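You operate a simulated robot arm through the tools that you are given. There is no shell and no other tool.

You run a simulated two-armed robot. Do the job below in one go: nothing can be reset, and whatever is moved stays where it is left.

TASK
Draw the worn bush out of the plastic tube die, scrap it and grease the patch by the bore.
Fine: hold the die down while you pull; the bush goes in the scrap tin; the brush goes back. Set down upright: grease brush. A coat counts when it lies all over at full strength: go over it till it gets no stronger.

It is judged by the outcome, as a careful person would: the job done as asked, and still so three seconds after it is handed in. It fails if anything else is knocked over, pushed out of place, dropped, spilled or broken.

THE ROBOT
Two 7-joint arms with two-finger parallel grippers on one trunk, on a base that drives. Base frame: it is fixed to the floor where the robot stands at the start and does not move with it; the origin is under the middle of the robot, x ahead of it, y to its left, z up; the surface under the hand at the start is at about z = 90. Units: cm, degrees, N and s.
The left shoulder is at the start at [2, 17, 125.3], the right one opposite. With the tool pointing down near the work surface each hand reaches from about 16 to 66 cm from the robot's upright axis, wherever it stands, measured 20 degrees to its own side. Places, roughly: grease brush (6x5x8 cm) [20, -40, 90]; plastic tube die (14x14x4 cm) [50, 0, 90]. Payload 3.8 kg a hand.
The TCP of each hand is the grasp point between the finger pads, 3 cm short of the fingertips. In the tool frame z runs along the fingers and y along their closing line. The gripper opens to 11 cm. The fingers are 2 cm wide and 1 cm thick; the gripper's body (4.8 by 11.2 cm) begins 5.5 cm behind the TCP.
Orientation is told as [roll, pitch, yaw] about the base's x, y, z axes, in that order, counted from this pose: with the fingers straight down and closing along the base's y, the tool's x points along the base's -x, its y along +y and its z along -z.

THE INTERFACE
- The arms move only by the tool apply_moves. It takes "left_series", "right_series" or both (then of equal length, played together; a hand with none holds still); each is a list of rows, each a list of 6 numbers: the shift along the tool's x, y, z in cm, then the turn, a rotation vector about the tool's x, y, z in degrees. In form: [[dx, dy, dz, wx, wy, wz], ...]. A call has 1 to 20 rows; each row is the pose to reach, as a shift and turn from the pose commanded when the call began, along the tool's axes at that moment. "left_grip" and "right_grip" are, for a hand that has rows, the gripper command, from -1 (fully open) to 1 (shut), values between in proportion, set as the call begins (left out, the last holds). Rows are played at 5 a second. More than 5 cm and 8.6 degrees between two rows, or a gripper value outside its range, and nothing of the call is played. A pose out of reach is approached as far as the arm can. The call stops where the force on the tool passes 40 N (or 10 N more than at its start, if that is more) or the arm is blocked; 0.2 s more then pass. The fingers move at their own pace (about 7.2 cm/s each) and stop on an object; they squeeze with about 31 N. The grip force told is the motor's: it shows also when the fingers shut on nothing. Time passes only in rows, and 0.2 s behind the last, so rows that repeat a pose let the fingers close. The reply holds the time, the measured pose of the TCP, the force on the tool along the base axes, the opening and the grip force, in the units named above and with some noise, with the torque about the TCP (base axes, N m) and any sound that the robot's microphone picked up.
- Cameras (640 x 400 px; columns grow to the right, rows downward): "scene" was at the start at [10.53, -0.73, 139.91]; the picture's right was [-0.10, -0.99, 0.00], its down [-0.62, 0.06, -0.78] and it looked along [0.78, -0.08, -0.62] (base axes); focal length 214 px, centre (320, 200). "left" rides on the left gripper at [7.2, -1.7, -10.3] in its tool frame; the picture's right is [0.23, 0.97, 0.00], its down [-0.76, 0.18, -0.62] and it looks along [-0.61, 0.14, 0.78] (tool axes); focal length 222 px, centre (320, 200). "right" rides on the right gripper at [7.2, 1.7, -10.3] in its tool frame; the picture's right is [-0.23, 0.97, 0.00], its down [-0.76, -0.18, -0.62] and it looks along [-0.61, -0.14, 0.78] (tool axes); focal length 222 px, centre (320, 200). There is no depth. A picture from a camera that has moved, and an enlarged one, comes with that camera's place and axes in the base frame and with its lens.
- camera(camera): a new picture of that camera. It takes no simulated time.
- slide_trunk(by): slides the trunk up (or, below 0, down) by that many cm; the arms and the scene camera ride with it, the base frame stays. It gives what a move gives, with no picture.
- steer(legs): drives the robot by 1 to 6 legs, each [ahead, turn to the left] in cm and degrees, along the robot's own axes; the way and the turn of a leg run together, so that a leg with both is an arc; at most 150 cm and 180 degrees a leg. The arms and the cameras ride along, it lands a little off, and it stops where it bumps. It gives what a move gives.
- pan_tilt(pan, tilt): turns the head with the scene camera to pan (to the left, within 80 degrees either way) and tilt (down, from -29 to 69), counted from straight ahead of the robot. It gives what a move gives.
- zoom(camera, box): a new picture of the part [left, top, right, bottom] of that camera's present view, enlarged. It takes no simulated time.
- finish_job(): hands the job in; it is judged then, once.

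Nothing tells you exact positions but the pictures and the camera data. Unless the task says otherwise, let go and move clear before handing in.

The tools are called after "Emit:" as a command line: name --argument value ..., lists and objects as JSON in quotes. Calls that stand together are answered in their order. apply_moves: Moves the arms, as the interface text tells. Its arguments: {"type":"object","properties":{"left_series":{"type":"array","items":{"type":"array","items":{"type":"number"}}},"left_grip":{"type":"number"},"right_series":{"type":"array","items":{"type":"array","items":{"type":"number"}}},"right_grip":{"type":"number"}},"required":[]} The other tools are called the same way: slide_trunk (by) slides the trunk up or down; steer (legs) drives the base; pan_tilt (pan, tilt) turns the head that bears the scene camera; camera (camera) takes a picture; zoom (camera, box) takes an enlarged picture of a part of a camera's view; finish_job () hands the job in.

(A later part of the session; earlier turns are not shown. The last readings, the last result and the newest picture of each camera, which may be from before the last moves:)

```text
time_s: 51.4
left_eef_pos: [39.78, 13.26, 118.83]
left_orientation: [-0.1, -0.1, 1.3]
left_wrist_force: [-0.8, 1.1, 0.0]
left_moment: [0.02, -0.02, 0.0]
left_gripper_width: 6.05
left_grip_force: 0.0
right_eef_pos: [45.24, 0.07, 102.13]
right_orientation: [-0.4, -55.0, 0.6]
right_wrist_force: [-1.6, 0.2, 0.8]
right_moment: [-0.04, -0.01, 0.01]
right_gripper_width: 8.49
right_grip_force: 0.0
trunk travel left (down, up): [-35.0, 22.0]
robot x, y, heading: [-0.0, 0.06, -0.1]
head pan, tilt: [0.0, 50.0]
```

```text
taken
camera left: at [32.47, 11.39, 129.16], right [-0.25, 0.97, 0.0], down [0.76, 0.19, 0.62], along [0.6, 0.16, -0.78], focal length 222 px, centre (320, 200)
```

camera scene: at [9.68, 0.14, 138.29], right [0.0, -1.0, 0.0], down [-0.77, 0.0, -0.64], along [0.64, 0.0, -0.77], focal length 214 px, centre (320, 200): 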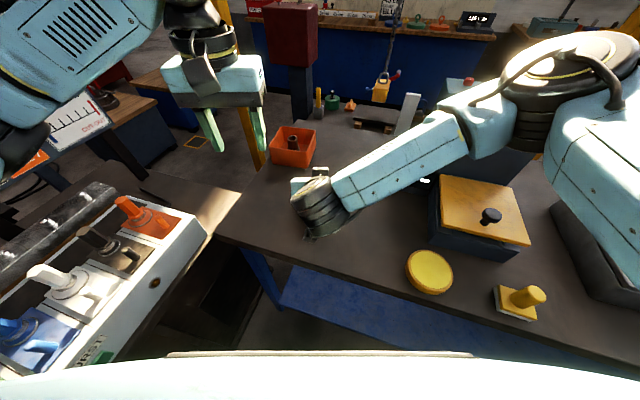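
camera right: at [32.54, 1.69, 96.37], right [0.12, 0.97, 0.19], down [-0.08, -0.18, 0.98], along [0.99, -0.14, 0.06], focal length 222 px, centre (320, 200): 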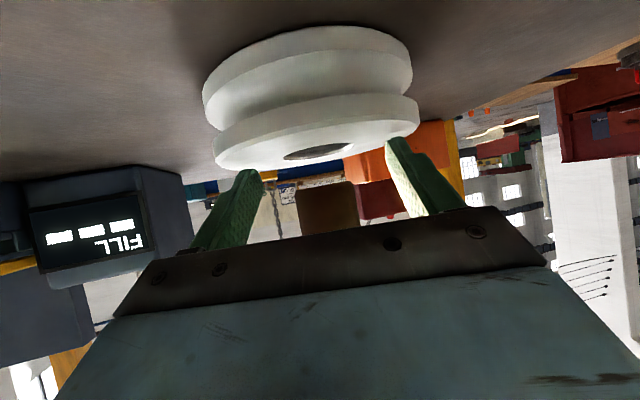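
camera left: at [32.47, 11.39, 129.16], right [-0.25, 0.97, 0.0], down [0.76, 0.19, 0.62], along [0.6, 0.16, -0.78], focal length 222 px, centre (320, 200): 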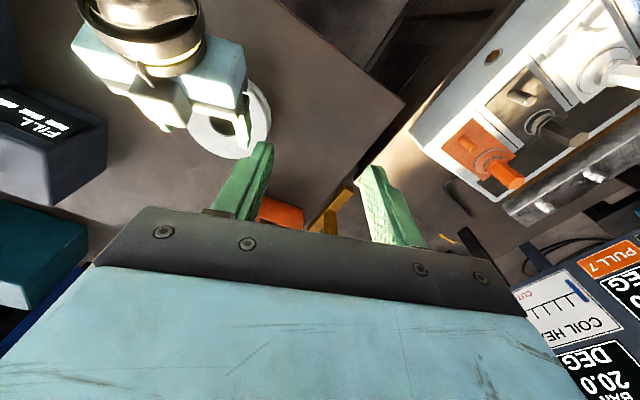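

The left hand is back at its place, and the tin with the bush looks fine. Now I lift the right hand off, and straighten it on the way towards the brush.

Emit:
apply_moves --right_series '[[-2.65, -2, -1.9, 0, 0, 0], [-5.3, -4, -3.75, 0, 0, 0], [-7.95, -6, -5.6, 0, 0, 0], [-10.6, -8, -7.5, 0, 0, 0]]'

Emit:
apply_moves --right_series '[[0.06, -1.7, -0.8, 0, 7.9, 0], [0.12, -3.4, -1.6, 0, 15.8, 0], [0.18, -5.1, -2.5, 0, 23.6, 0], [0.24, -6.8, -3.3, 0, 31.5, 0], [0.3, -8.6, -4.1, 0, 39.3, 0], [0.36, -10.3, -5, 0, 47.2, 0], [0.41, -12, -5.8, 0, 55, 0]]'

Emit:
camera --camera "left"

Emit:
camera --camera "scene"

```text
time_s: 52.4
left_eef_pos: [39.71, 13.28, 118.76]
left_orientation: [0.0, 0.0, 1.3]
left_wrist_force: [-0.1, -0.6, -0.4]
left_moment: [0.0, 0.02, 0.01]
left_gripper_width: 6.05
left_grip_force: 0.1
right_eef_pos: [45.2, -8.09, 115.18]
right_orientation: [-0.5, -55.0, 0.8]
right_wrist_force: [0.4, -0.5, 0.2]
right_moment: [0.0, 0.01, 0.02]
right_gripper_width: 8.5
right_grip_force: 0.0
trunk travel left (down, up): [-35.0, 22.0]
robot x, y, heading: [0.51, 0.16, -0.3]
head pan, tilt: [0.0, 50.0]
```

```text
time_s: 54.0
left_eef_pos: [39.85, 13.2, 118.79]
left_orientation: [0.0, 0.2, 1.3]
left_wrist_force: [-0.5, 0.3, 0.7]
left_moment: [0.0, 0.03, 0.01]
left_gripper_width: 6.08
left_grip_force: 0.1
right_eef_pos: [40.39, -19.98, 118.15]
right_orientation: [-0.2, 0.1, 0.3]
right_wrist_force: [0.2, 0.5, 0.4]
right_moment: [0.01, 0.03, -0.06]
right_gripper_width: 8.5
right_grip_force: 0.1
trunk travel left (down, up): [-35.0, 22.0]
robot x, y, heading: [0.18, -0.06, 0.1]
head pan, tilt: [0.0, 50.0]
```

```text
taken
camera left: at [32.48, 11.37, 129.16], right [-0.25, 0.97, 0.0], down [0.76, 0.19, 0.62], along [0.6, 0.16, -0.78], focal length 222 px, centre (320, 200)
```

left: 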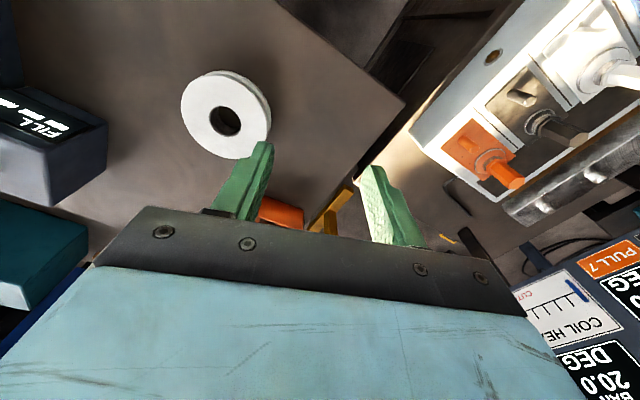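

```text
taken
camera scene: at [9.7, 0.09, 138.28], right [0.0, -1.0, 0.0], down [-0.77, 0.0, -0.64], along [0.64, 0.0, -0.77], focal length 214 px, centre (320, 200)
```

scene: 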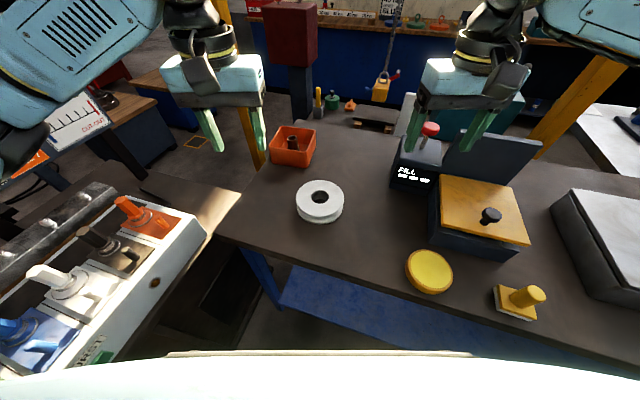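

Both arms are fine and the die sits bare with its bore open. I zoom on the die's top again for the patch, and on the bush in the tin.

Emit:
zoom --camera "scene" --box '[285, 172, 355, 228]'

Emit:
zoom --camera "left" --box '[170, 60, 280, 170]'

Emit:
zoom --camera "scene" --box '[260, 115, 330, 175]'

```text
7.14 times, centred on (320, 200) of scene
camera zoom: at [9.7, 0.09, 138.28], right [0.0, -1.0, 0.0], down [-0.77, 0.0, -0.64], along [0.64, 0.0, -0.77], focal length 1532 px, centre (320, 200)
```

zoom: 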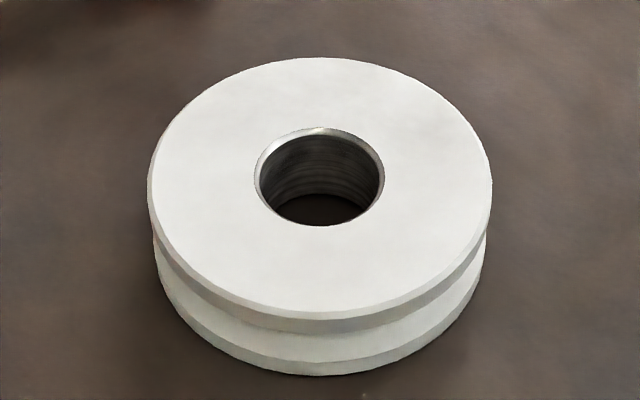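

```text
3.64 times, centred on (225, 115) of left
camera zoom: at [32.48, 11.37, 129.16], right [-0.25, 0.97, 0.0], down [0.76, 0.19, 0.62], along [0.6, 0.16, -0.78], focal length 808 px, centre (666, 509)
```

zoom: 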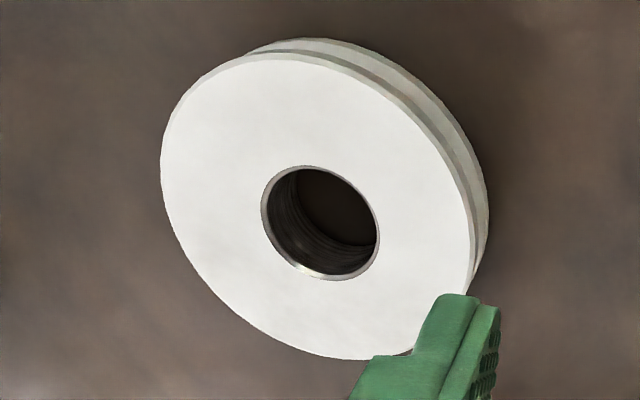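

```text
6.67 times, centred on (295, 145) of scene
camera zoom: at [9.7, 0.09, 138.28], right [0.0, -1.0, 0.0], down [-0.77, 0.0, -0.64], along [0.64, 0.0, -0.77], focal length 1430 px, centre (487, 567)
```

zoom: 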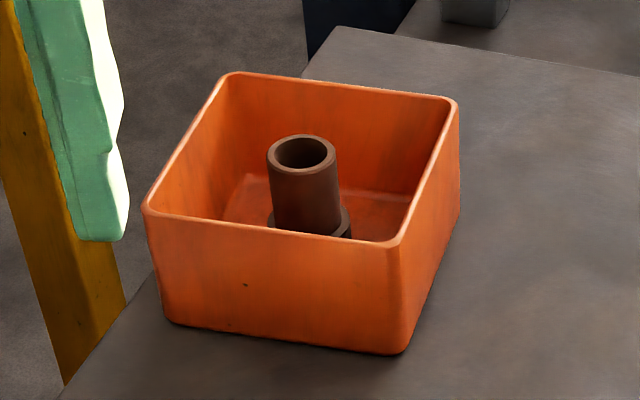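

The die is bare and clean, bore centre about (47.6, 0), and the bush stands in the tin. Next the right hand goes over the grease brush at about (21.4, -39).

Emit:
apply_moves --right_series '[[3.2, -3.2, 0, 0, 0, 2.6], [6.4, -6.4, 0, 0, 0, 5.2], [9.5, -9.6, 0, 0, 0, 7.8], [12.7, -12.8, 2, 0, 0, 10.4], [15.9, -16, 4, 0, 0, 13], [19, -19.1, 6, 0, 0, 15.7]]' --right_grip -0.2

Emit:
camera --camera "right"

Emit:
camera --camera "scene"

```text
time_s: 55.4
left_eef_pos: [39.64, 13.34, 118.86]
left_orientation: [0.0, 0.0, 1.3]
left_wrist_force: [0.1, 0.3, 0.6]
left_moment: [0.0, -0.05, 0.04]
left_gripper_width: 6.06
left_grip_force: 0.1
right_eef_pos: [21.26, -39.26, 112.46]
right_orientation: [-0.3, -0.1, -15.1]
right_wrist_force: [0.3, -0.3, 0.5]
right_moment: [-0.01, 0.01, 0.0]
right_gripper_width: 6.6
right_grip_force: 0.1
trunk travel left (down, up): [-35.0, 22.0]
robot x, y, heading: [0.04, 0.13, 0.1]
head pan, tilt: [0.0, 50.0]
```

```text
taken
camera right: at [14.67, -35.59, 122.71], right [0.47, 0.88, 0.0], down [0.69, -0.37, 0.63], along [0.55, -0.3, -0.78], focal length 222 px, centre (320, 200)
```

right: 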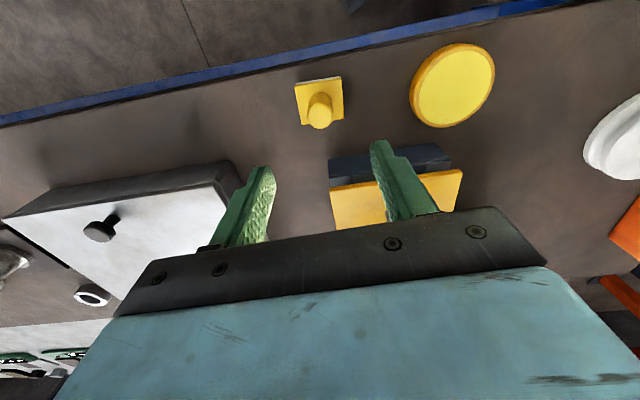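

```text
taken
camera scene: at [9.52, 0.17, 138.3], right [0.0, -1.0, 0.0], down [-0.77, 0.0, -0.64], along [0.64, 0.0, -0.77], focal length 214 px, centre (320, 200)
```

scene: 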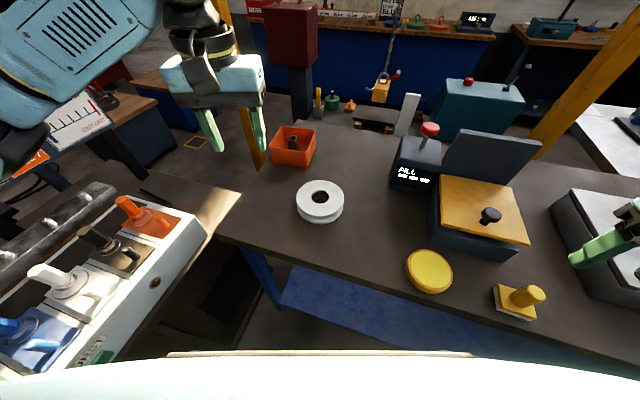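

Emit:
zoom --camera "right" --box '[280, 60, 370, 140]'

Emit:
zoom --camera "scene" --box '[480, 270, 560, 330]'

Emit:
zoom --camera "right" --box '[390, 30, 510, 140]'

```text
5.00 times, centred on (325, 100) of right
camera zoom: at [14.67, -35.59, 122.71], right [0.47, 0.88, 0.0], down [0.69, -0.37, 0.63], along [0.55, -0.3, -0.78], focal length 1111 px, centre (295, 700)
```

zoom: 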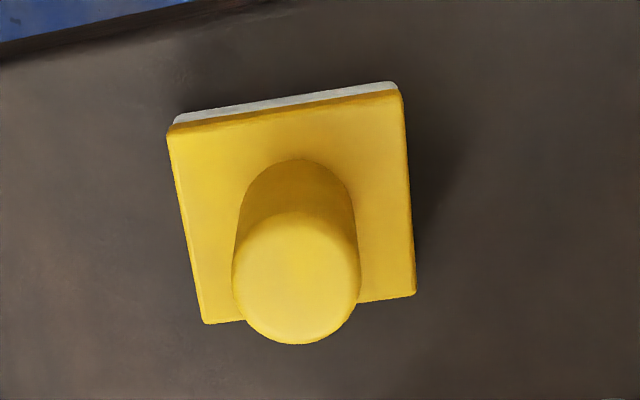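

```text
6.67 times, centred on (520, 300) of scene
camera zoom: at [9.52, 0.17, 138.3], right [0.0, -1.0, 0.0], down [-0.77, 0.0, -0.64], along [0.64, 0.0, -0.77], focal length 1430 px, centre (-1013, -467)
```

zoom: 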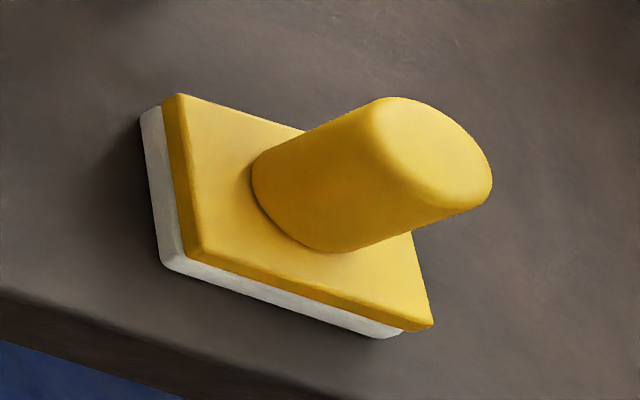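

```text
3.64 times, centred on (450, 85) of right
camera zoom: at [14.67, -35.59, 122.71], right [0.47, 0.88, 0.0], down [0.69, -0.37, 0.63], along [0.55, -0.3, -0.78], focal length 808 px, centre (-153, 618)
```

zoom: 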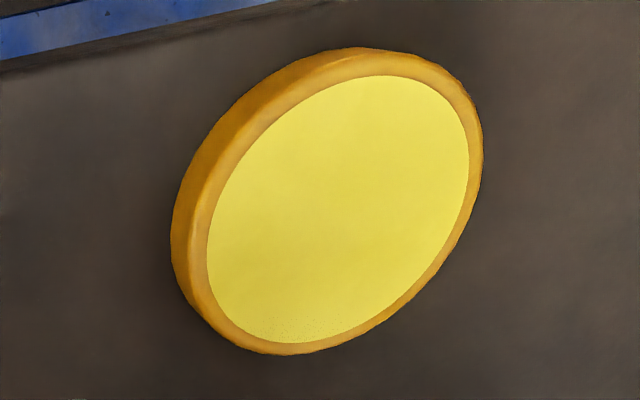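

Closer views put the brush at (21.7, -39.4), turned about -19 degrees, handle 2.8 cm thick with top at z 98. I line up and go down partway.

Emit:
apply_moves --right_series '[[-0.2, -0.05, 4, 0, 0, 2], [-0.44, -0.09, 7.5, 0, 0, 4]]'

Emit:
camera --camera "right"

Emit:
zoom --camera "scene" --box '[460, 210, 640, 340]'

```text
time_s: 56.0
left_eef_pos: [39.81, 13.3, 118.8]
left_orientation: [0.0, 0.2, 1.3]
left_wrist_force: [0.5, -0.4, -0.6]
left_moment: [-0.02, 0.0, -0.01]
left_gripper_width: 6.05
left_grip_force: 0.0
right_eef_pos: [21.82, -39.59, 104.85]
right_orientation: [-0.2, 0.0, -19.2]
right_wrist_force: [0.3, 0.9, 0.1]
right_moment: [0.0, 0.03, -0.01]
right_gripper_width: 6.59
right_grip_force: 0.0
trunk travel left (down, up): [-35.0, 22.0]
robot x, y, heading: [-0.39, -0.02, 0.1]
head pan, tilt: [0.0, 50.0]
```

```text
taken
camera right: at [15.57, -35.46, 115.07], right [0.54, 0.84, 0.0], down [0.66, -0.42, 0.63], along [0.53, -0.34, -0.78], focal length 222 px, centre (320, 200)
```

right: 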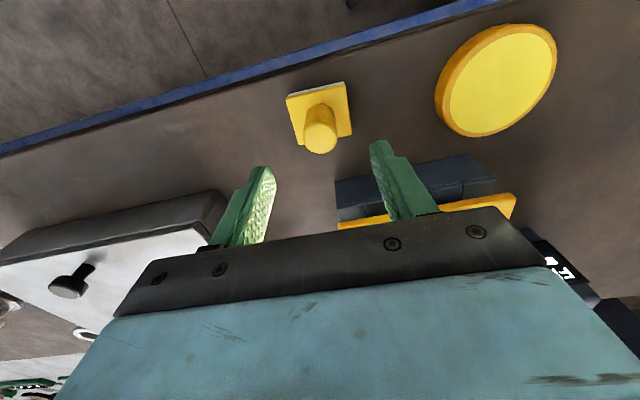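

```text
3.08 times, centred on (550, 275) of scene
camera zoom: at [9.75, 0.1, 138.28], right [0.0, -1.0, 0.0], down [-0.77, 0.0, -0.64], along [0.64, 0.0, -0.77], focal length 660 px, centre (-388, -31)
```

zoom: 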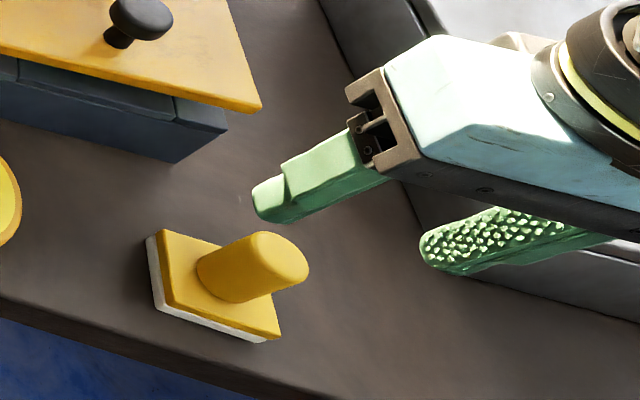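

The handle top reads (21.9, -39.5), right under the hand. I go down to z 96 and close on the handle.

Emit:
apply_moves --right_series '[[0, 0, 4, 0, 0, 0], [0, 0, 7, 0, 0, 0], [0, 0, 8.3, 0, 0, 0], [0, 0, 8.8, 0, 0, 0], [0, 0, 8.8, 0, 0, 0]]'

Emit:
zoom --camera "scene" --box '[460, 210, 640, 340]'

Emit:
zoom --camera "right" --box '[200, 60, 460, 240]'

```text
time_s: 57.2
left_eef_pos: [39.75, 13.32, 118.84]
left_orientation: [0.0, 0.1, 1.3]
left_wrist_force: [0.3, 0.0, -1.2]
left_moment: [0.01, -0.02, 0.0]
left_gripper_width: 6.04
left_grip_force: 0.1
right_eef_pos: [21.89, -39.58, 96.11]
right_orientation: [-0.2, -0.2, -19.3]
right_wrist_force: [-0.1, -0.2, -0.4]
right_moment: [-0.03, -0.01, 0.04]
right_gripper_width: 6.6
right_grip_force: 0.1
trunk travel left (down, up): [-35.0, 22.0]
robot x, y, heading: [-0.02, 0.17, 0.0]
head pan, tilt: [0.0, 50.0]
```

```text
3.08 times, centred on (550, 275) of scene
camera zoom: at [9.68, 0.13, 138.29], right [0.0, -1.0, 0.0], down [-0.77, 0.0, -0.64], along [0.64, 0.0, -0.77], focal length 660 px, centre (-388, -31)
```

zoom: 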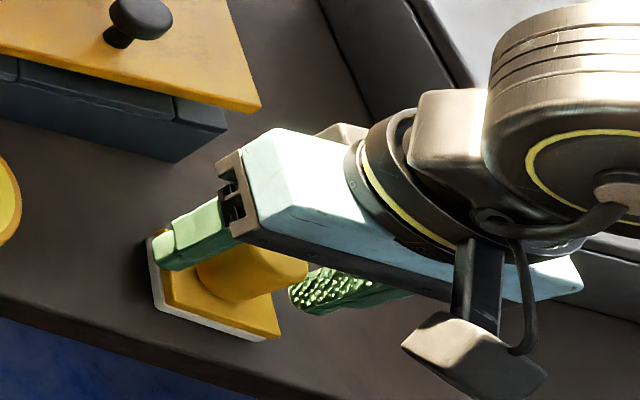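

```text
2.22 times, centred on (330, 150) of right
camera zoom: at [15.58, -35.43, 106.29], right [0.54, 0.84, 0.0], down [0.66, -0.42, 0.63], along [0.53, -0.34, -0.78], focal length 494 px, centre (298, 311)
```

zoom: 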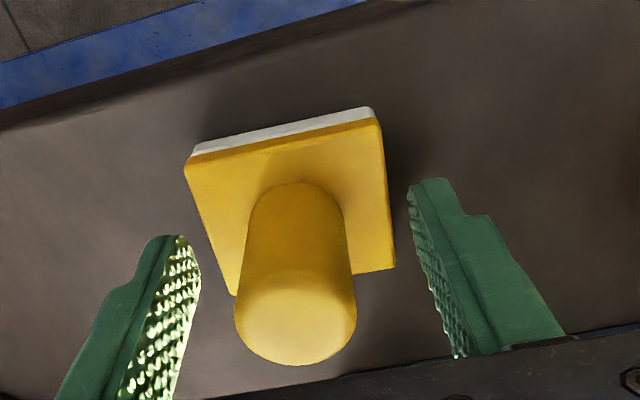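

Well centred on the handle. I close the right gripper.

Emit:
apply_moves --right_series '[[0, 0, 0, 0, 0, 0], [0, 0, 0, 0, 0, 0], [0, 0, 0, 0, 0, 0], [0, 0, 0, 0, 0, 0], [0, 0, 0, 0, 0, 0]]' --right_grip 1

Emit:
apply_moves --right_series '[[0, 0, -1, 0, 0, 0], [0, 0, -3, 0, 0, 0], [0, 0, -6, 0, 0, 0], [0, 0, -9, 0, 0, 0]]'

Emit:
camera --camera "right"

Emit:
zoom --camera "scene" --box '[460, 190, 640, 340]'

```text
time_s: 58.4
left_eef_pos: [39.63, 13.33, 118.85]
left_orientation: [0.0, 0.1, 1.3]
left_wrist_force: [-0.2, -1.0, -0.6]
left_moment: [-0.01, -0.03, 0.02]
left_gripper_width: 6.04
left_grip_force: 0.1
right_eef_pos: [21.88, -39.5, 96.11]
right_orientation: [-0.3, -0.1, -19.3]
right_wrist_force: [-0.5, 0.5, 2.7]
right_moment: [0.14, -0.04, 0.0]
right_gripper_width: 2.89
right_grip_force: 30.5
trunk travel left (down, up): [-35.0, 22.0]
robot x, y, heading: [-0.18, -0.04, 0.4]
head pan, tilt: [0.0, 50.0]
```

```text
time_s: 59.4
left_eef_pos: [39.82, 13.28, 118.82]
left_orientation: [0.0, 0.1, 1.3]
left_wrist_force: [0.1, 0.6, -0.2]
left_moment: [-0.01, 0.04, 0.03]
left_gripper_width: 6.04
left_grip_force: 0.0
right_eef_pos: [21.71, -39.41, 104.97]
right_orientation: [-0.3, 0.1, -19.4]
right_wrist_force: [0.1, -0.2, -1.6]
right_moment: [-0.01, -0.01, 0.02]
right_gripper_width: 2.9
right_grip_force: 31.0
trunk travel left (down, up): [-35.0, 22.0]
robot x, y, heading: [0.12, 0.13, -0.3]
head pan, tilt: [0.0, 50.0]
```

```text
taken
camera right: at [15.46, -35.29, 115.35], right [0.54, 0.84, 0.0], down [0.66, -0.42, 0.62], along [0.53, -0.34, -0.78], focal length 222 px, centre (320, 200)
```

right: 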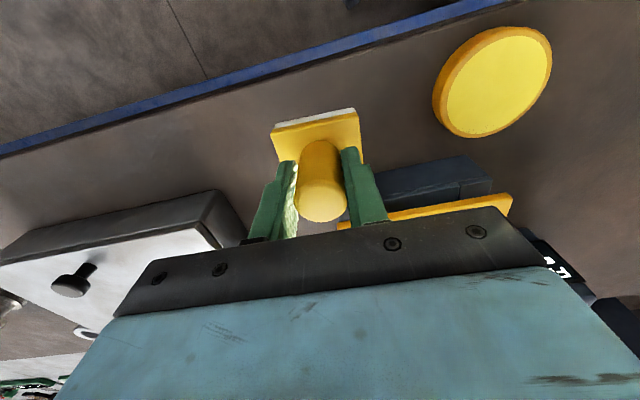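

```text
2.67 times, centred on (550, 265) of scene
camera zoom: at [9.65, 0.16, 138.29], right [0.0, -1.0, 0.0], down [-0.77, 0.0, -0.64], along [0.64, 0.0, -0.77], focal length 572 px, centre (-293, 27)
```

zoom: 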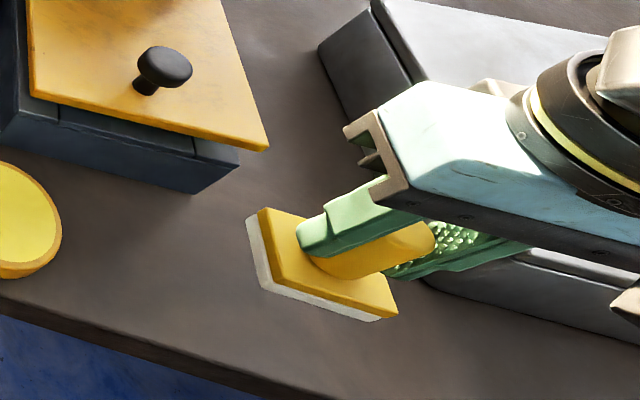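

The brush is held, its pad 6.1 cm below the grip point. The grease pot is centred about (28.2, -24.1); I carry the brush over it.

Emit:
apply_moves --right_series '[[-0.24, 4.14, 0, 0, 0, 0], [-0.48, 8.28, 0, 0, 0, 0], [-0.72, 12.4, 0, 0, 0, 0], [-0.96, 16.55, 0, 0, 0, 0]]'

Emit:
camera --camera "right"

Emit:
zoom --camera "scene" --box '[360, 160, 560, 320]'

Emit:
camera --camera "left"

```text
time_s: 60.4
left_eef_pos: [39.84, 13.43, 118.88]
left_orientation: [0.0, 0.0, 1.3]
left_wrist_force: [-0.3, 0.0, 0.0]
left_moment: [0.01, 0.0, 0.01]
left_gripper_width: 6.07
left_grip_force: 0.0
right_eef_pos: [28.15, -24.23, 104.91]
right_orientation: [-0.4, 0.0, -19.4]
right_wrist_force: [-0.3, 0.1, -0.6]
right_moment: [-0.03, 0.03, -0.01]
right_gripper_width: 2.9
right_grip_force: 31.1
right hand out of reach, approached as far as the arm can: row 1, 2
trunk travel left (down, up): [-35.0, 22.0]
robot x, y, heading: [0.31, 0.21, -0.0]
head pan, tilt: [0.0, 50.0]
```

```text
taken
camera right: at [21.95, -19.99, 115.24], right [0.54, 0.84, -0.01], down [0.66, -0.42, 0.63], along [0.53, -0.34, -0.78], focal length 222 px, centre (320, 200)
```

right: 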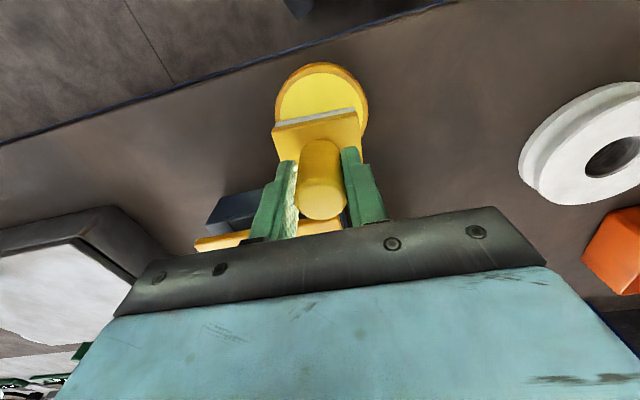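

```text
2.50 times, centred on (460, 240) of scene
camera zoom: at [9.77, 0.21, 138.28], right [0.0, -1.0, 0.0], down [-0.77, 0.0, -0.64], along [0.64, 0.0, -0.77], focal length 536 px, centre (-30, 100)
```

zoom: 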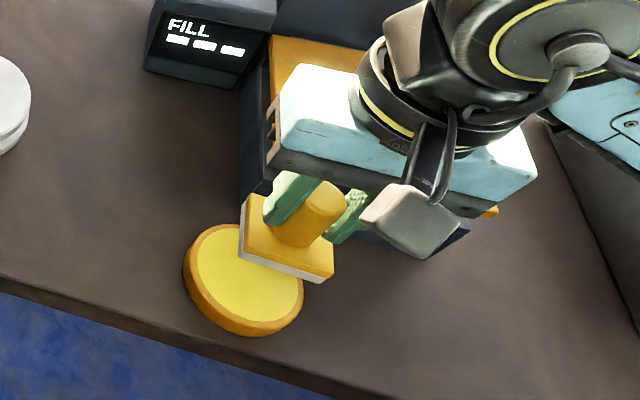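

```text
taken
camera left: at [32.55, 11.48, 129.13], right [-0.25, 0.97, 0.0], down [0.76, 0.2, 0.62], along [0.6, 0.16, -0.78], focal length 222 px, centre (320, 200)
```

left: 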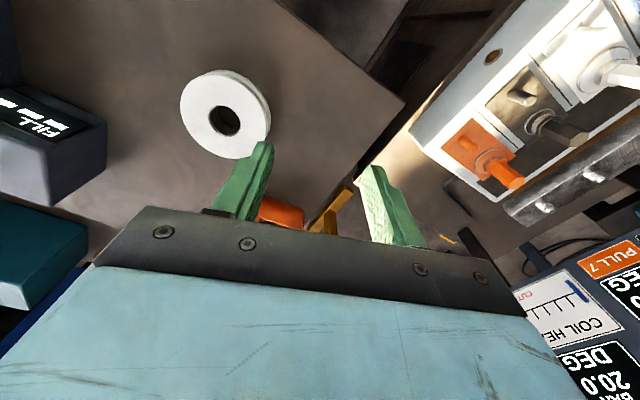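

The brush is over the pot, off by only a few millimetres. I correct and lower to just above the grease, then look.

Emit:
apply_moves --right_series '[[0.15, 0.05, 2, 0, 0, 0], [0.3, 0.09, 4, 0, 0, 0], [0.3, 0.09, 5.2, 0, 0, 0], [0.3, 0.09, 5.2, 0, 0, 0]]'

Emit:
zoom --camera "right" --box '[220, 40, 420, 200]'

Emit:
zoom --camera "scene" --box '[390, 210, 510, 310]'

```text
time_s: 61.4
left_eef_pos: [39.83, 13.41, 118.81]
left_orientation: [0.0, 0.0, 1.4]
left_wrist_force: [-0.7, 0.6, 0.0]
left_moment: [0.02, 0.0, -0.03]
left_gripper_width: 6.05
left_grip_force: 0.1
right_eef_pos: [27.98, -23.97, 99.85]
right_orientation: [-0.3, -0.2, -19.3]
right_wrist_force: [0.2, 0.8, -0.3]
right_moment: [0.01, 0.01, 0.01]
right_gripper_width: 2.9
right_grip_force: 31.3
trunk travel left (down, up): [-35.0, 22.0]
robot x, y, heading: [0.01, -0.07, 0.1]
head pan, tilt: [0.0, 50.0]
```

```text
2.50 times, centred on (320, 120) of right
camera zoom: at [21.68, -19.88, 110.07], right [0.54, 0.84, 0.0], down [0.66, -0.42, 0.63], along [0.53, -0.34, -0.78], focal length 555 px, centre (320, 400)
```

zoom: 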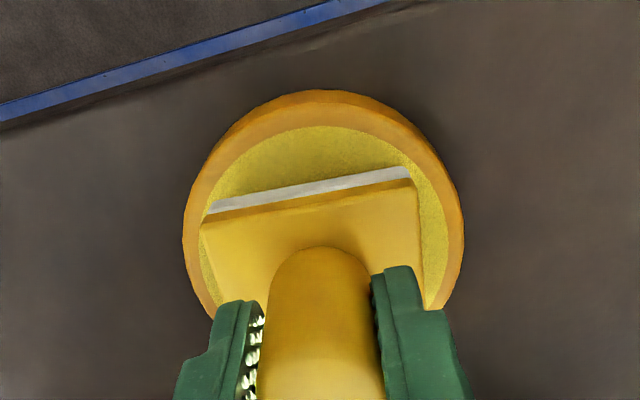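

```text
4.00 times, centred on (450, 260) of scene
camera zoom: at [9.68, 0.13, 138.29], right [0.0, -1.0, 0.0], down [-0.77, 0.0, -0.64], along [0.64, 0.0, -0.77], focal length 858 px, centre (-200, -40)
```

zoom: 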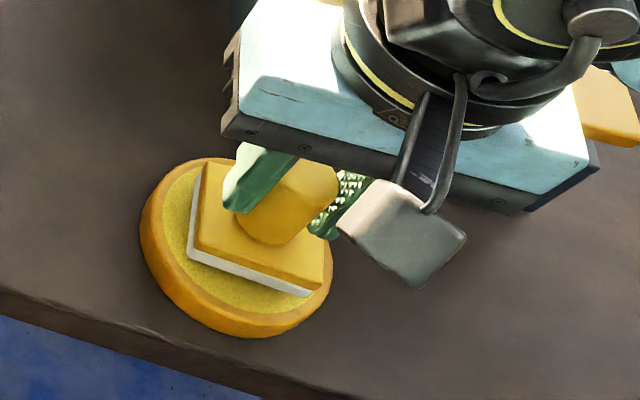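

Centred within a couple of millimetres, and the pad fits inside the rim. I lower onto the grease in small steps.

Emit:
apply_moves --right_series '[[0, 0, 0.3, 0, 0, 0], [0, 0, 0.6, 0, 0, 0], [0, 0, 0.9, 0, 0, 0], [0, 0, 1.1, 0, 0, 0]]'

```text
time_s: 62.4
left_eef_pos: [39.6, 13.27, 118.83]
left_orientation: [0.0, 0.0, 1.3]
left_wrist_force: [-0.1, -0.2, 0.0]
left_moment: [-0.01, -0.02, -0.02]
left_gripper_width: 6.09
left_grip_force: 0.1
right_eef_pos: [27.9, -23.87, 98.78]
right_orientation: [-0.1, -0.4, -19.4]
right_wrist_force: [-1.1, -0.3, 22.1]
right_moment: [0.39, -0.27, 0.07]
right_gripper_width: 2.9
right_grip_force: 31.2
trunk travel left (down, up): [-35.0, 22.0]
robot x, y, heading: [0.17, 0.11, -0.1]
head pan, tilt: [0.0, 50.0]
```

Contact at 22 N, a bit to one corner. I hold a moment, then lift and look at the pad and the grease.

Emit:
apply_moves --right_series '[[0, 0, 0, 0, 0, 0], [0, 0, 0, 0, 0, 0], [0, 0, -1.0, 0, 0, 0], [0, 0, -3.0, 0, 0, 0]]'

Emit:
zoom --camera "right" --box '[220, 40, 420, 200]'

Emit:
zoom --camera "scene" --box '[390, 210, 510, 310]'

```text
time_s: 63.4
left_eef_pos: [39.73, 13.24, 118.62]
left_orientation: [0.1, 0.2, 1.3]
left_wrist_force: [1.0, -0.4, -0.1]
left_moment: [0.0, -0.02, -0.01]
left_gripper_width: 6.06
left_grip_force: 0.1
right_eef_pos: [27.95, -24.0, 101.62]
right_orientation: [-0.4, 0.0, -19.4]
right_wrist_force: [-0.5, 0.6, -1.2]
right_moment: [-0.02, 0.06, 0.0]
right_gripper_width: 2.88
right_grip_force: 30.8
trunk travel left (down, up): [-35.0, 22.0]
robot x, y, heading: [-0.13, 0.23, 0.1]
head pan, tilt: [0.0, 50.0]
```

```text
2.50 times, centred on (320, 120) of right
camera zoom: at [21.72, -19.89, 111.97], right [0.54, 0.84, -0.01], down [0.66, -0.42, 0.62], along [0.52, -0.34, -0.78], focal length 555 px, centre (320, 400)
```

zoom: 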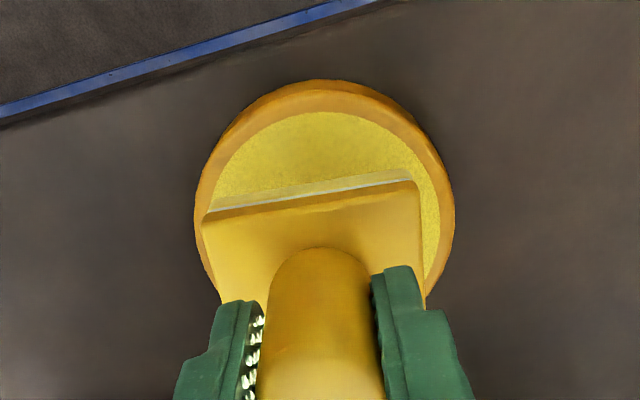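

```text
4.00 times, centred on (450, 260) of scene
camera zoom: at [9.7, 0.15, 138.28], right [0.0, -1.0, 0.0], down [-0.77, 0.0, -0.64], along [0.64, 0.0, -0.77], focal length 858 px, centre (-200, -40)
```

zoom: 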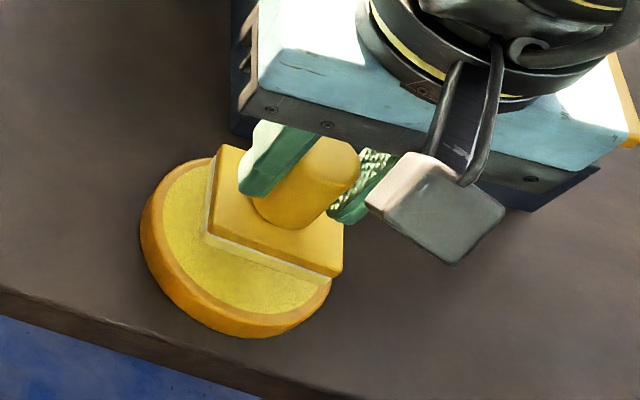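

The pad has taken up yellow grease. I move the left hand further out of the way and carry the loaded brush up and over towards the die, squaring it to the table axes.

Emit:
apply_moves --left_series '[[1.5, 3, -1.5, 0, 0, 0], [3, 6, -3, 0, 0, 0], [4, 9, -5, 0, 0, 0]]' --right_series '[[0, 0, -2.2, 0, 0, 0], [0, 0, -4.4, 0, 0, 0], [0, 0, -6.6, 0, 0, 0]]'

Emit:
apply_moves --right_series '[[-1.07, 4.6, 0, 0, 0, -3.2], [-2.15, 9.2, 0, 0, 0, -6.4], [-3.2, 13.8, 0, 0, 0, -9.7], [-4.3, 18.4, 0, 0, 0, -12.9], [-5.4, 23, 0, 0, 0, -16.2], [-6.5, 27.7, 0, 0, 0, -19.4]]'

Emit:
camera --camera "right"

Emit:
camera --camera "scene"

```text
time_s: 64.2
left_eef_pos: [35.44, 22.36, 123.76]
left_orientation: [0.1, 0.0, 1.1]
left_wrist_force: [-0.1, -0.4, 0.4]
left_moment: [-0.03, -0.01, -0.01]
left_gripper_width: 6.06
left_grip_force: 0.1
right_eef_pos: [27.9, -23.84, 108.25]
right_orientation: [-0.3, -0.1, -19.4]
right_wrist_force: [-0.8, 0.2, -0.9]
right_moment: [0.01, -0.02, -0.02]
right_gripper_width: 2.88
right_grip_force: 30.9
trunk travel left (down, up): [-35.0, 22.0]
robot x, y, heading: [-0.24, -0.35, 0.2]
head pan, tilt: [0.0, 50.0]
```

```text
time_s: 65.6
left_eef_pos: [35.54, 22.41, 123.71]
left_orientation: [0.0, 0.1, 1.3]
left_wrist_force: [-0.2, 0.2, 0.5]
left_moment: [0.0, -0.03, 0.0]
left_gripper_width: 6.05
left_grip_force: 0.1
right_eef_pos: [43.31, 0.25, 108.11]
right_orientation: [-0.4, 0.0, 0.1]
right_wrist_force: [0.1, 0.9, -1.3]
right_moment: [0.02, 0.0, 0.02]
right_gripper_width: 2.86
right_grip_force: 31.0
trunk travel left (down, up): [-35.0, 22.0]
robot x, y, heading: [0.04, -0.02, -0.2]
head pan, tilt: [0.0, 50.0]
```

```text
taken
camera right: at [36.06, 2.09, 118.42], right [0.23, 0.97, -0.01], down [0.76, -0.17, 0.62], along [0.61, -0.15, -0.78], focal length 222 px, centre (320, 200)
```

right: 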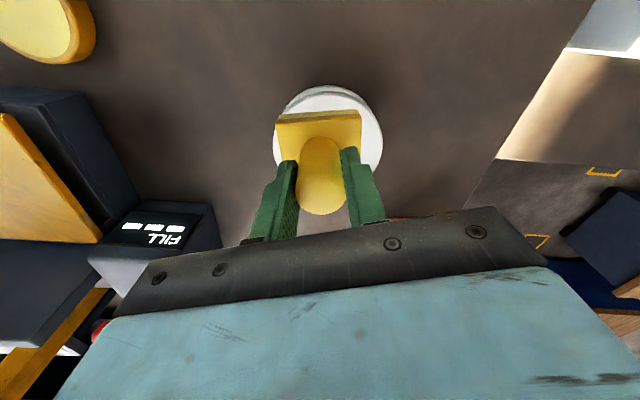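

```text
taken
camera scene: at [9.72, 0.28, 138.28], right [0.0, -1.0, 0.0], down [-0.77, 0.0, -0.64], along [0.64, 0.0, -0.77], focal length 214 px, centre (320, 200)
```

scene: 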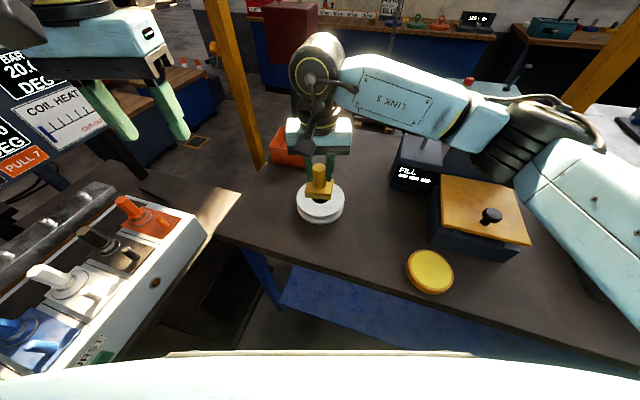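

The loaded brush hovers over the near side of the die. I lower it gently onto the flat beside the bore.

Emit:
apply_moves --right_series '[[0, 0, 3, 0, 0, 0], [0, 0, 6, 0, 0, 0], [0, 0, 7.2, 0, 0, 0], [0, 0, 7.6, 0, 0, 0], [0, 0, 7.9, 0, 0, 0]]'

```text
time_s: 66.8
left_eef_pos: [35.4, 22.32, 123.87]
left_orientation: [0.1, 0.0, 1.3]
left_wrist_force: [0.4, -0.7, -0.2]
left_moment: [-0.03, 0.01, 0.01]
left_gripper_width: 6.01
left_grip_force: 0.0
right_eef_pos: [43.19, 0.13, 100.6]
right_orientation: [-0.1, -0.2, 0.0]
right_wrist_force: [0.1, 0.5, 21.9]
right_moment: [0.08, -0.16, 0.24]
right_gripper_width: 2.84
right_grip_force: 31.2
trunk travel left (down, up): [-35.0, 22.0]
robot x, y, heading: [-0.19, 0.2, 0.3]
head pan, tilt: [0.0, 50.0]
```

Contact at about 22 N. I lift off and look at what was laid.

Emit:
apply_moves --right_series '[[0, 0, 0, 0, 0, 0], [0, 0, -1, 0, 0, 0], [0, 0, -4, 0, 0, 0], [0, 0, -8, 0, 0, 0], [4.0, -3, -8, 0, 0, 0], [8.0, -6, -8, 0, 0, 0]]'

Emit:
zoom --camera "scene" --box '[270, 165, 370, 235]'

Emit:
camera --camera "right"

Emit:
camera --camera "left"

```text
time_s: 68.2
left_eef_pos: [35.39, 22.23, 123.81]
left_orientation: [0.0, 0.0, 1.3]
left_wrist_force: [-1.1, -0.6, -0.6]
left_moment: [-0.02, 0.01, -0.08]
left_gripper_width: 6.06
left_grip_force: 0.0
right_eef_pos: [35.24, -6.04, 108.27]
right_orientation: [-0.3, 0.0, 0.1]
right_wrist_force: [-0.1, -0.1, 0.0]
right_moment: [0.02, 0.0, 0.03]
right_gripper_width: 2.8
right_grip_force: 31.0
trunk travel left (down, up): [-35.0, 22.0]
robot x, y, heading: [-0.13, -0.31, -0.0]
head pan, tilt: [0.0, 50.0]
```

```text
5.71 times, centred on (320, 200) of scene
camera zoom: at [9.63, 0.09, 138.29], right [0.0, -1.0, 0.0], down [-0.77, 0.0, -0.64], along [0.64, 0.0, -0.77], focal length 1226 px, centre (320, 200)
```

zoom: 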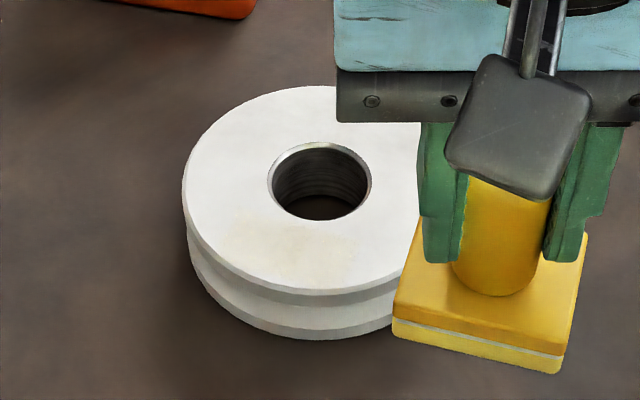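

```text
taken
camera right: at [27.99, -4.25, 118.66], right [0.23, 0.97, 0.0], down [0.76, -0.17, 0.62], along [0.61, -0.14, -0.78], focal length 222 px, centre (320, 200)
```

right: 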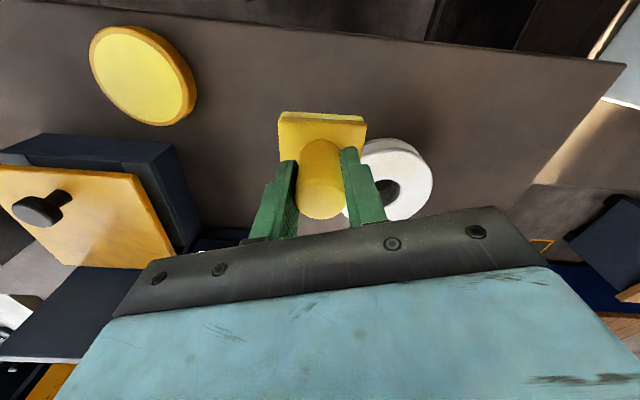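

```text
taken
camera left: at [28.11, 20.36, 134.23], right [-0.25, 0.97, 0.0], down [0.76, 0.19, 0.62], along [0.6, 0.16, -0.78], focal length 222 px, centre (320, 200)
```

left: 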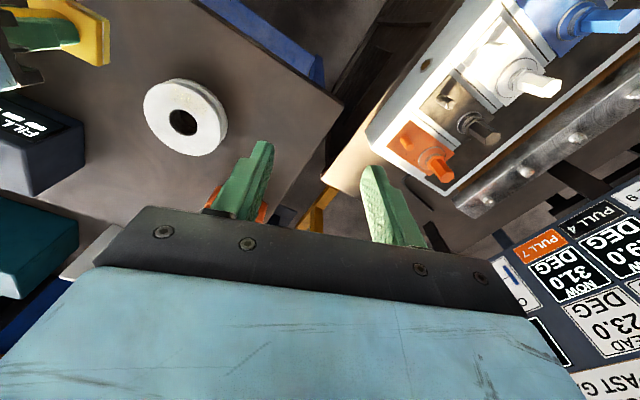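

A faint cream mark shows on the near side of the die. I zoom in on it.

Emit:
zoom --camera "scene" --box '[296, 190, 346, 222]'

Emit:
zoom --camera "left" --box '[135, 70, 235, 160]'

```text
12.50 times, centred on (321, 206) of scene
camera zoom: at [9.63, 0.09, 138.29], right [0.0, -1.0, 0.0], down [-0.77, 0.0, -0.64], along [0.64, 0.0, -0.77], focal length 2681 px, centre (308, 125)
```

zoom: 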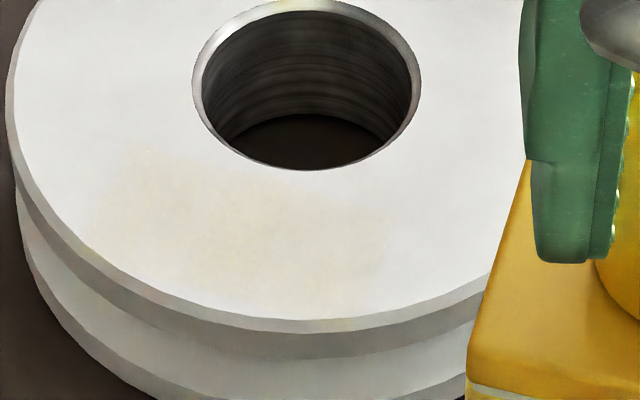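

```text
4.44 times, centred on (185, 115) of left
camera zoom: at [28.11, 20.36, 134.23], right [-0.25, 0.97, 0.0], down [0.76, 0.19, 0.62], along [0.6, 0.16, -0.78], focal length 987 px, centre (920, 578)
```

zoom: 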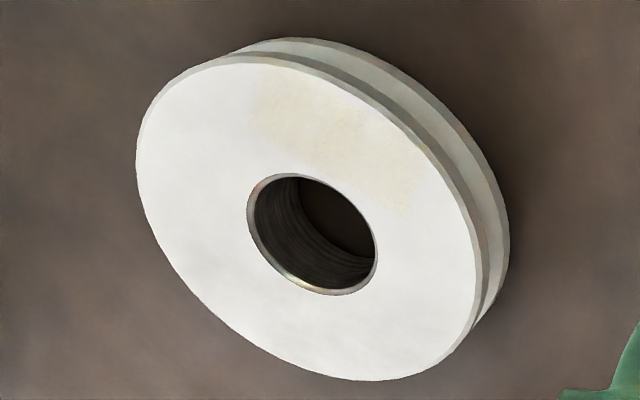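

The faint coat reveals the patch: a rectangle about 5.7 by 2.4 cm on the near side of the bore, centred about (43.9, 1.3) and turned about -15 degrees. I line the brush up with it.

Emit:
apply_moves --right_series '[[-3, 2.5, 0, 0, 0, 5.3], [-6, 5, 0, 0, 0, 10.6], [-8.66, 7.34, 0, 0, 0, 16], [-8.66, 7.34, 3.5, 0, 0, 16], [-8.66, 7.34, 7.0, 0, 0, 16]]'

Emit:
zoom --camera "scene" --box '[280, 160, 360, 230]'

Emit:
zoom --camera "right" --box '[220, 60, 420, 220]'

Emit:
zoom --camera "left" --box '[100, 40, 250, 170]'

```text
time_s: 69.4
left_eef_pos: [35.6, 22.35, 123.78]
left_orientation: [0.0, 0.0, 1.4]
left_wrist_force: [-0.6, -0.1, 0.5]
left_moment: [-0.01, 0.02, -0.02]
left_gripper_width: 6.07
left_grip_force: 0.0
right_eef_pos: [44.03, 1.57, 101.42]
right_orientation: [-0.3, -0.1, -16.0]
right_wrist_force: [0.9, -0.5, -0.8]
right_moment: [0.01, 0.0, 0.04]
right_gripper_width: 2.8
right_grip_force: 31.0
trunk travel left (down, up): [-35.0, 22.0]
robot x, y, heading: [-0.11, 0.09, 0.2]
head pan, tilt: [0.0, 50.0]
```

```text
5.71 times, centred on (320, 195) of scene
camera zoom: at [9.71, 0.17, 138.28], right [0.0, -1.0, 0.0], down [-0.77, 0.0, -0.64], along [0.64, 0.0, -0.77], focal length 1226 px, centre (320, 229)
```

zoom: 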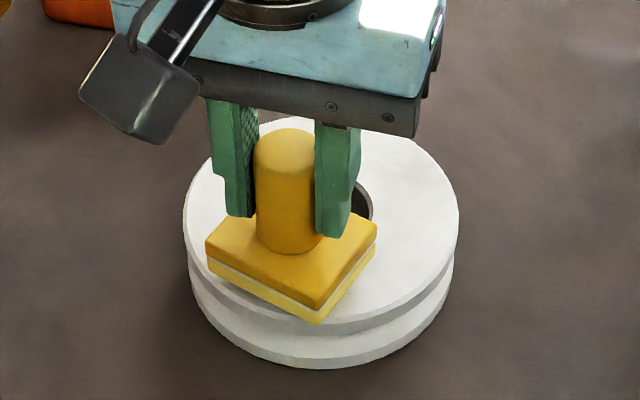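

```text
2.50 times, centred on (320, 140) of right
camera zoom: at [37.5, 5.11, 111.56], right [0.49, 0.87, 0.0], down [0.68, -0.38, 0.63], along [0.54, -0.31, -0.78], focal length 555 px, centre (320, 350)
```

zoom: 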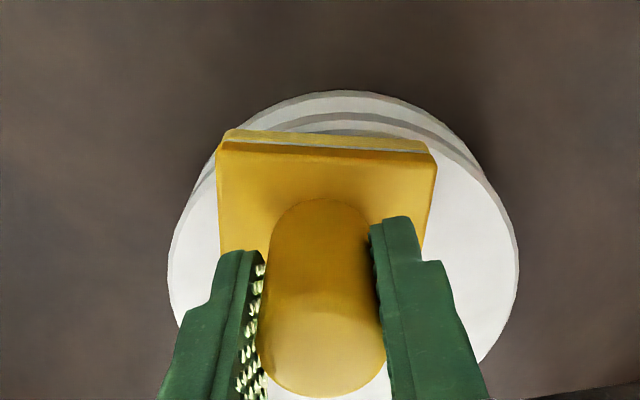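

```text
3.08 times, centred on (175, 105) of left
camera zoom: at [28.2, 20.44, 134.2], right [-0.25, 0.97, 0.0], down [0.76, 0.19, 0.62], along [0.6, 0.16, -0.78], focal length 684 px, centre (766, 492)
```

zoom: 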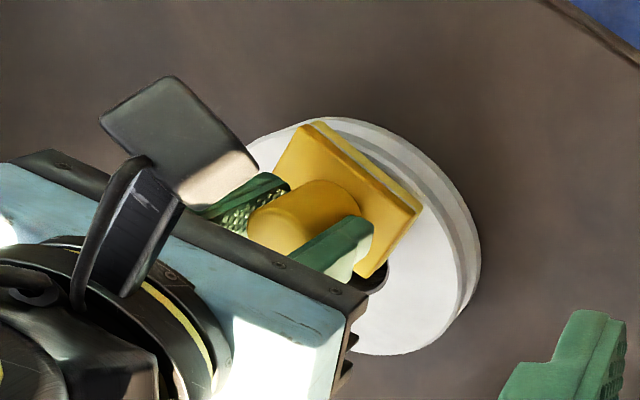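

The brush has twisted about 13 degrees in the grip, so I turn the hand to square the pad with the patch, then press lightly.

Emit:
apply_moves --right_series '[[0, 0, 0, 0, 0, -7], [0, 0, 0, 0, 0, -13.7], [0, 0, 0.4, 0, 0, -13.7], [0, 0, 0.7, 0, 0, -13.7], [0, 0, 0.9, 0, 0, -13.7]]'

```text
time_s: 70.6
left_eef_pos: [35.48, 22.33, 123.86]
left_orientation: [0.0, 0.1, 1.3]
left_wrist_force: [-0.4, 0.7, 0.2]
left_moment: [0.03, 0.02, -0.01]
left_gripper_width: 6.04
left_grip_force: 0.1
right_eef_pos: [43.91, 1.3, 100.44]
right_orientation: [-0.2, -0.1, -2.4]
right_wrist_force: [-0.5, -0.8, 7.3]
right_moment: [0.12, -0.04, 0.03]
right_gripper_width: 2.8
right_grip_force: 31.1
trunk travel left (down, up): [-35.0, 22.0]
robot x, y, heading: [-0.41, -0.02, 0.1]
head pan, tilt: [0.0, 50.0]
```

Light contact at 7 N. I rub with short strokes along the patch and watch the forces.

Emit:
apply_moves --right_series '[[-0.06, 0.25, 0.02, 0, 0, 0], [-0.11, 0.49, 0.02, 0, 0, 0], [0, 0, 0.02, 0, 0, 0], [0.11, -0.49, 0.02, 0, 0, 0], [0, 0, 0.02, 0, 0, 0], [-0.11, 0.49, 0.02, 0, 0, 0], [0, 0, 0.02, 0, 0, 0], [0.11, -0.49, 0.02, 0, 0, 0], [0, 0, 0.02, 0, 0, 0]]'

Emit:
zoom --camera "scene" --box '[280, 160, 360, 230]'

```text
time_s: 72.6
left_eef_pos: [35.34, 22.16, 123.95]
left_orientation: [0.0, 0.0, 1.3]
left_wrist_force: [0.2, 0.0, -0.3]
left_moment: [-0.02, 0.01, 0.0]
left_gripper_width: 6.05
left_grip_force: 0.1
right_eef_pos: [43.83, 1.19, 100.46]
right_orientation: [-0.5, 0.0, -2.3]
right_wrist_force: [-3.6, -4.6, 18.9]
right_moment: [0.07, -0.1, -0.02]
right_gripper_width: 2.81
right_grip_force: 31.2
trunk travel left (down, up): [-35.0, 22.0]
robot x, y, heading: [-0.15, -0.21, 0.1]
head pan, tilt: [0.0, 50.0]
```

```text
5.71 times, centred on (320, 195) of scene
camera zoom: at [9.49, 0.01, 138.31], right [0.0, -1.0, 0.0], down [-0.77, 0.0, -0.64], along [0.64, 0.0, -0.77], focal length 1226 px, centre (320, 229)
```

zoom: 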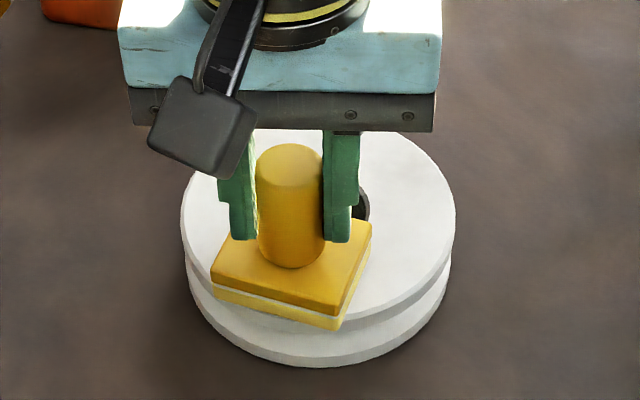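

The die has not shifted. I lift and move aside to see the coat.

Emit:
apply_moves --right_series '[[0, 0, -1, 0, 0, 0], [0, 0, -4, 0, 0, 0], [0, 0, -8, 0, 0, 0], [4.0, -3, -8, 0, 0, 0], [8.0, -6, -8, 0, 0, 0]]'

Emit:
zoom --camera "scene" --box '[296, 190, 346, 222]'

Emit:
zoom --camera "left" --box '[135, 70, 235, 160]'

```text
time_s: 73.8
left_eef_pos: [35.53, 22.33, 123.85]
left_orientation: [0.0, 0.1, 1.2]
left_wrist_force: [-0.8, 0.3, 0.8]
left_moment: [0.0, -0.02, 0.0]
left_gripper_width: 6.05
left_grip_force: 0.0
right_eef_pos: [35.61, -4.4, 108.34]
right_orientation: [-0.2, 0.0, -2.3]
right_wrist_force: [-0.1, -0.8, -0.7]
right_moment: [0.0, -0.01, 0.0]
right_gripper_width: 2.79
right_grip_force: 31.4
trunk travel left (down, up): [-35.0, 22.0]
robot x, y, heading: [-0.12, 0.09, 0.1]
head pan, tilt: [0.0, 50.0]
```

```text
12.50 times, centred on (321, 206) of scene
camera zoom: at [9.63, 0.09, 138.29], right [0.0, -1.0, 0.0], down [-0.77, 0.0, -0.64], along [0.64, 0.0, -0.77], focal length 2681 px, centre (308, 125)
```

zoom: 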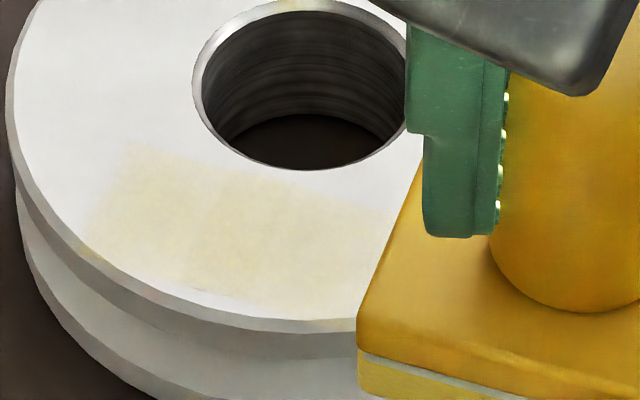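

```text
4.44 times, centred on (185, 115) of left
camera zoom: at [28.11, 20.36, 134.23], right [-0.25, 0.97, 0.0], down [0.76, 0.19, 0.62], along [0.6, 0.16, -0.78], focal length 987 px, centre (920, 578)
```

zoom: 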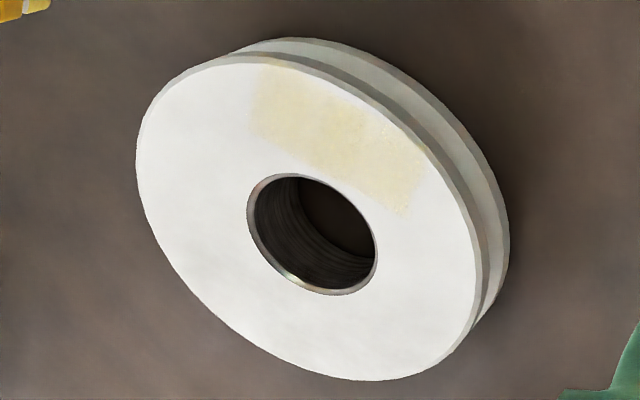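

The patch now shows clearly: about 5.9 by 2.8 cm, centred (43.8, 1.55), turned about -17 degrees, still pale. I go back and rub it more, centred on it.

Emit:
apply_moves --right_series '[[-4, 3.2, 0, 0, 0, 0], [-7.94, 6.29, 0, 0, 0, 0], [-7.94, 6.29, 4, 0, 0, 0], [-7.94, 6.29, 7, 0, 0, 0], [-7.94, 6.29, 7.8, 0, 0, 0], [-7.94, 6.29, 8.0, 0, 0, 0]]'

```text
refused: row 1 steps farther than a row can; nothing moved
```

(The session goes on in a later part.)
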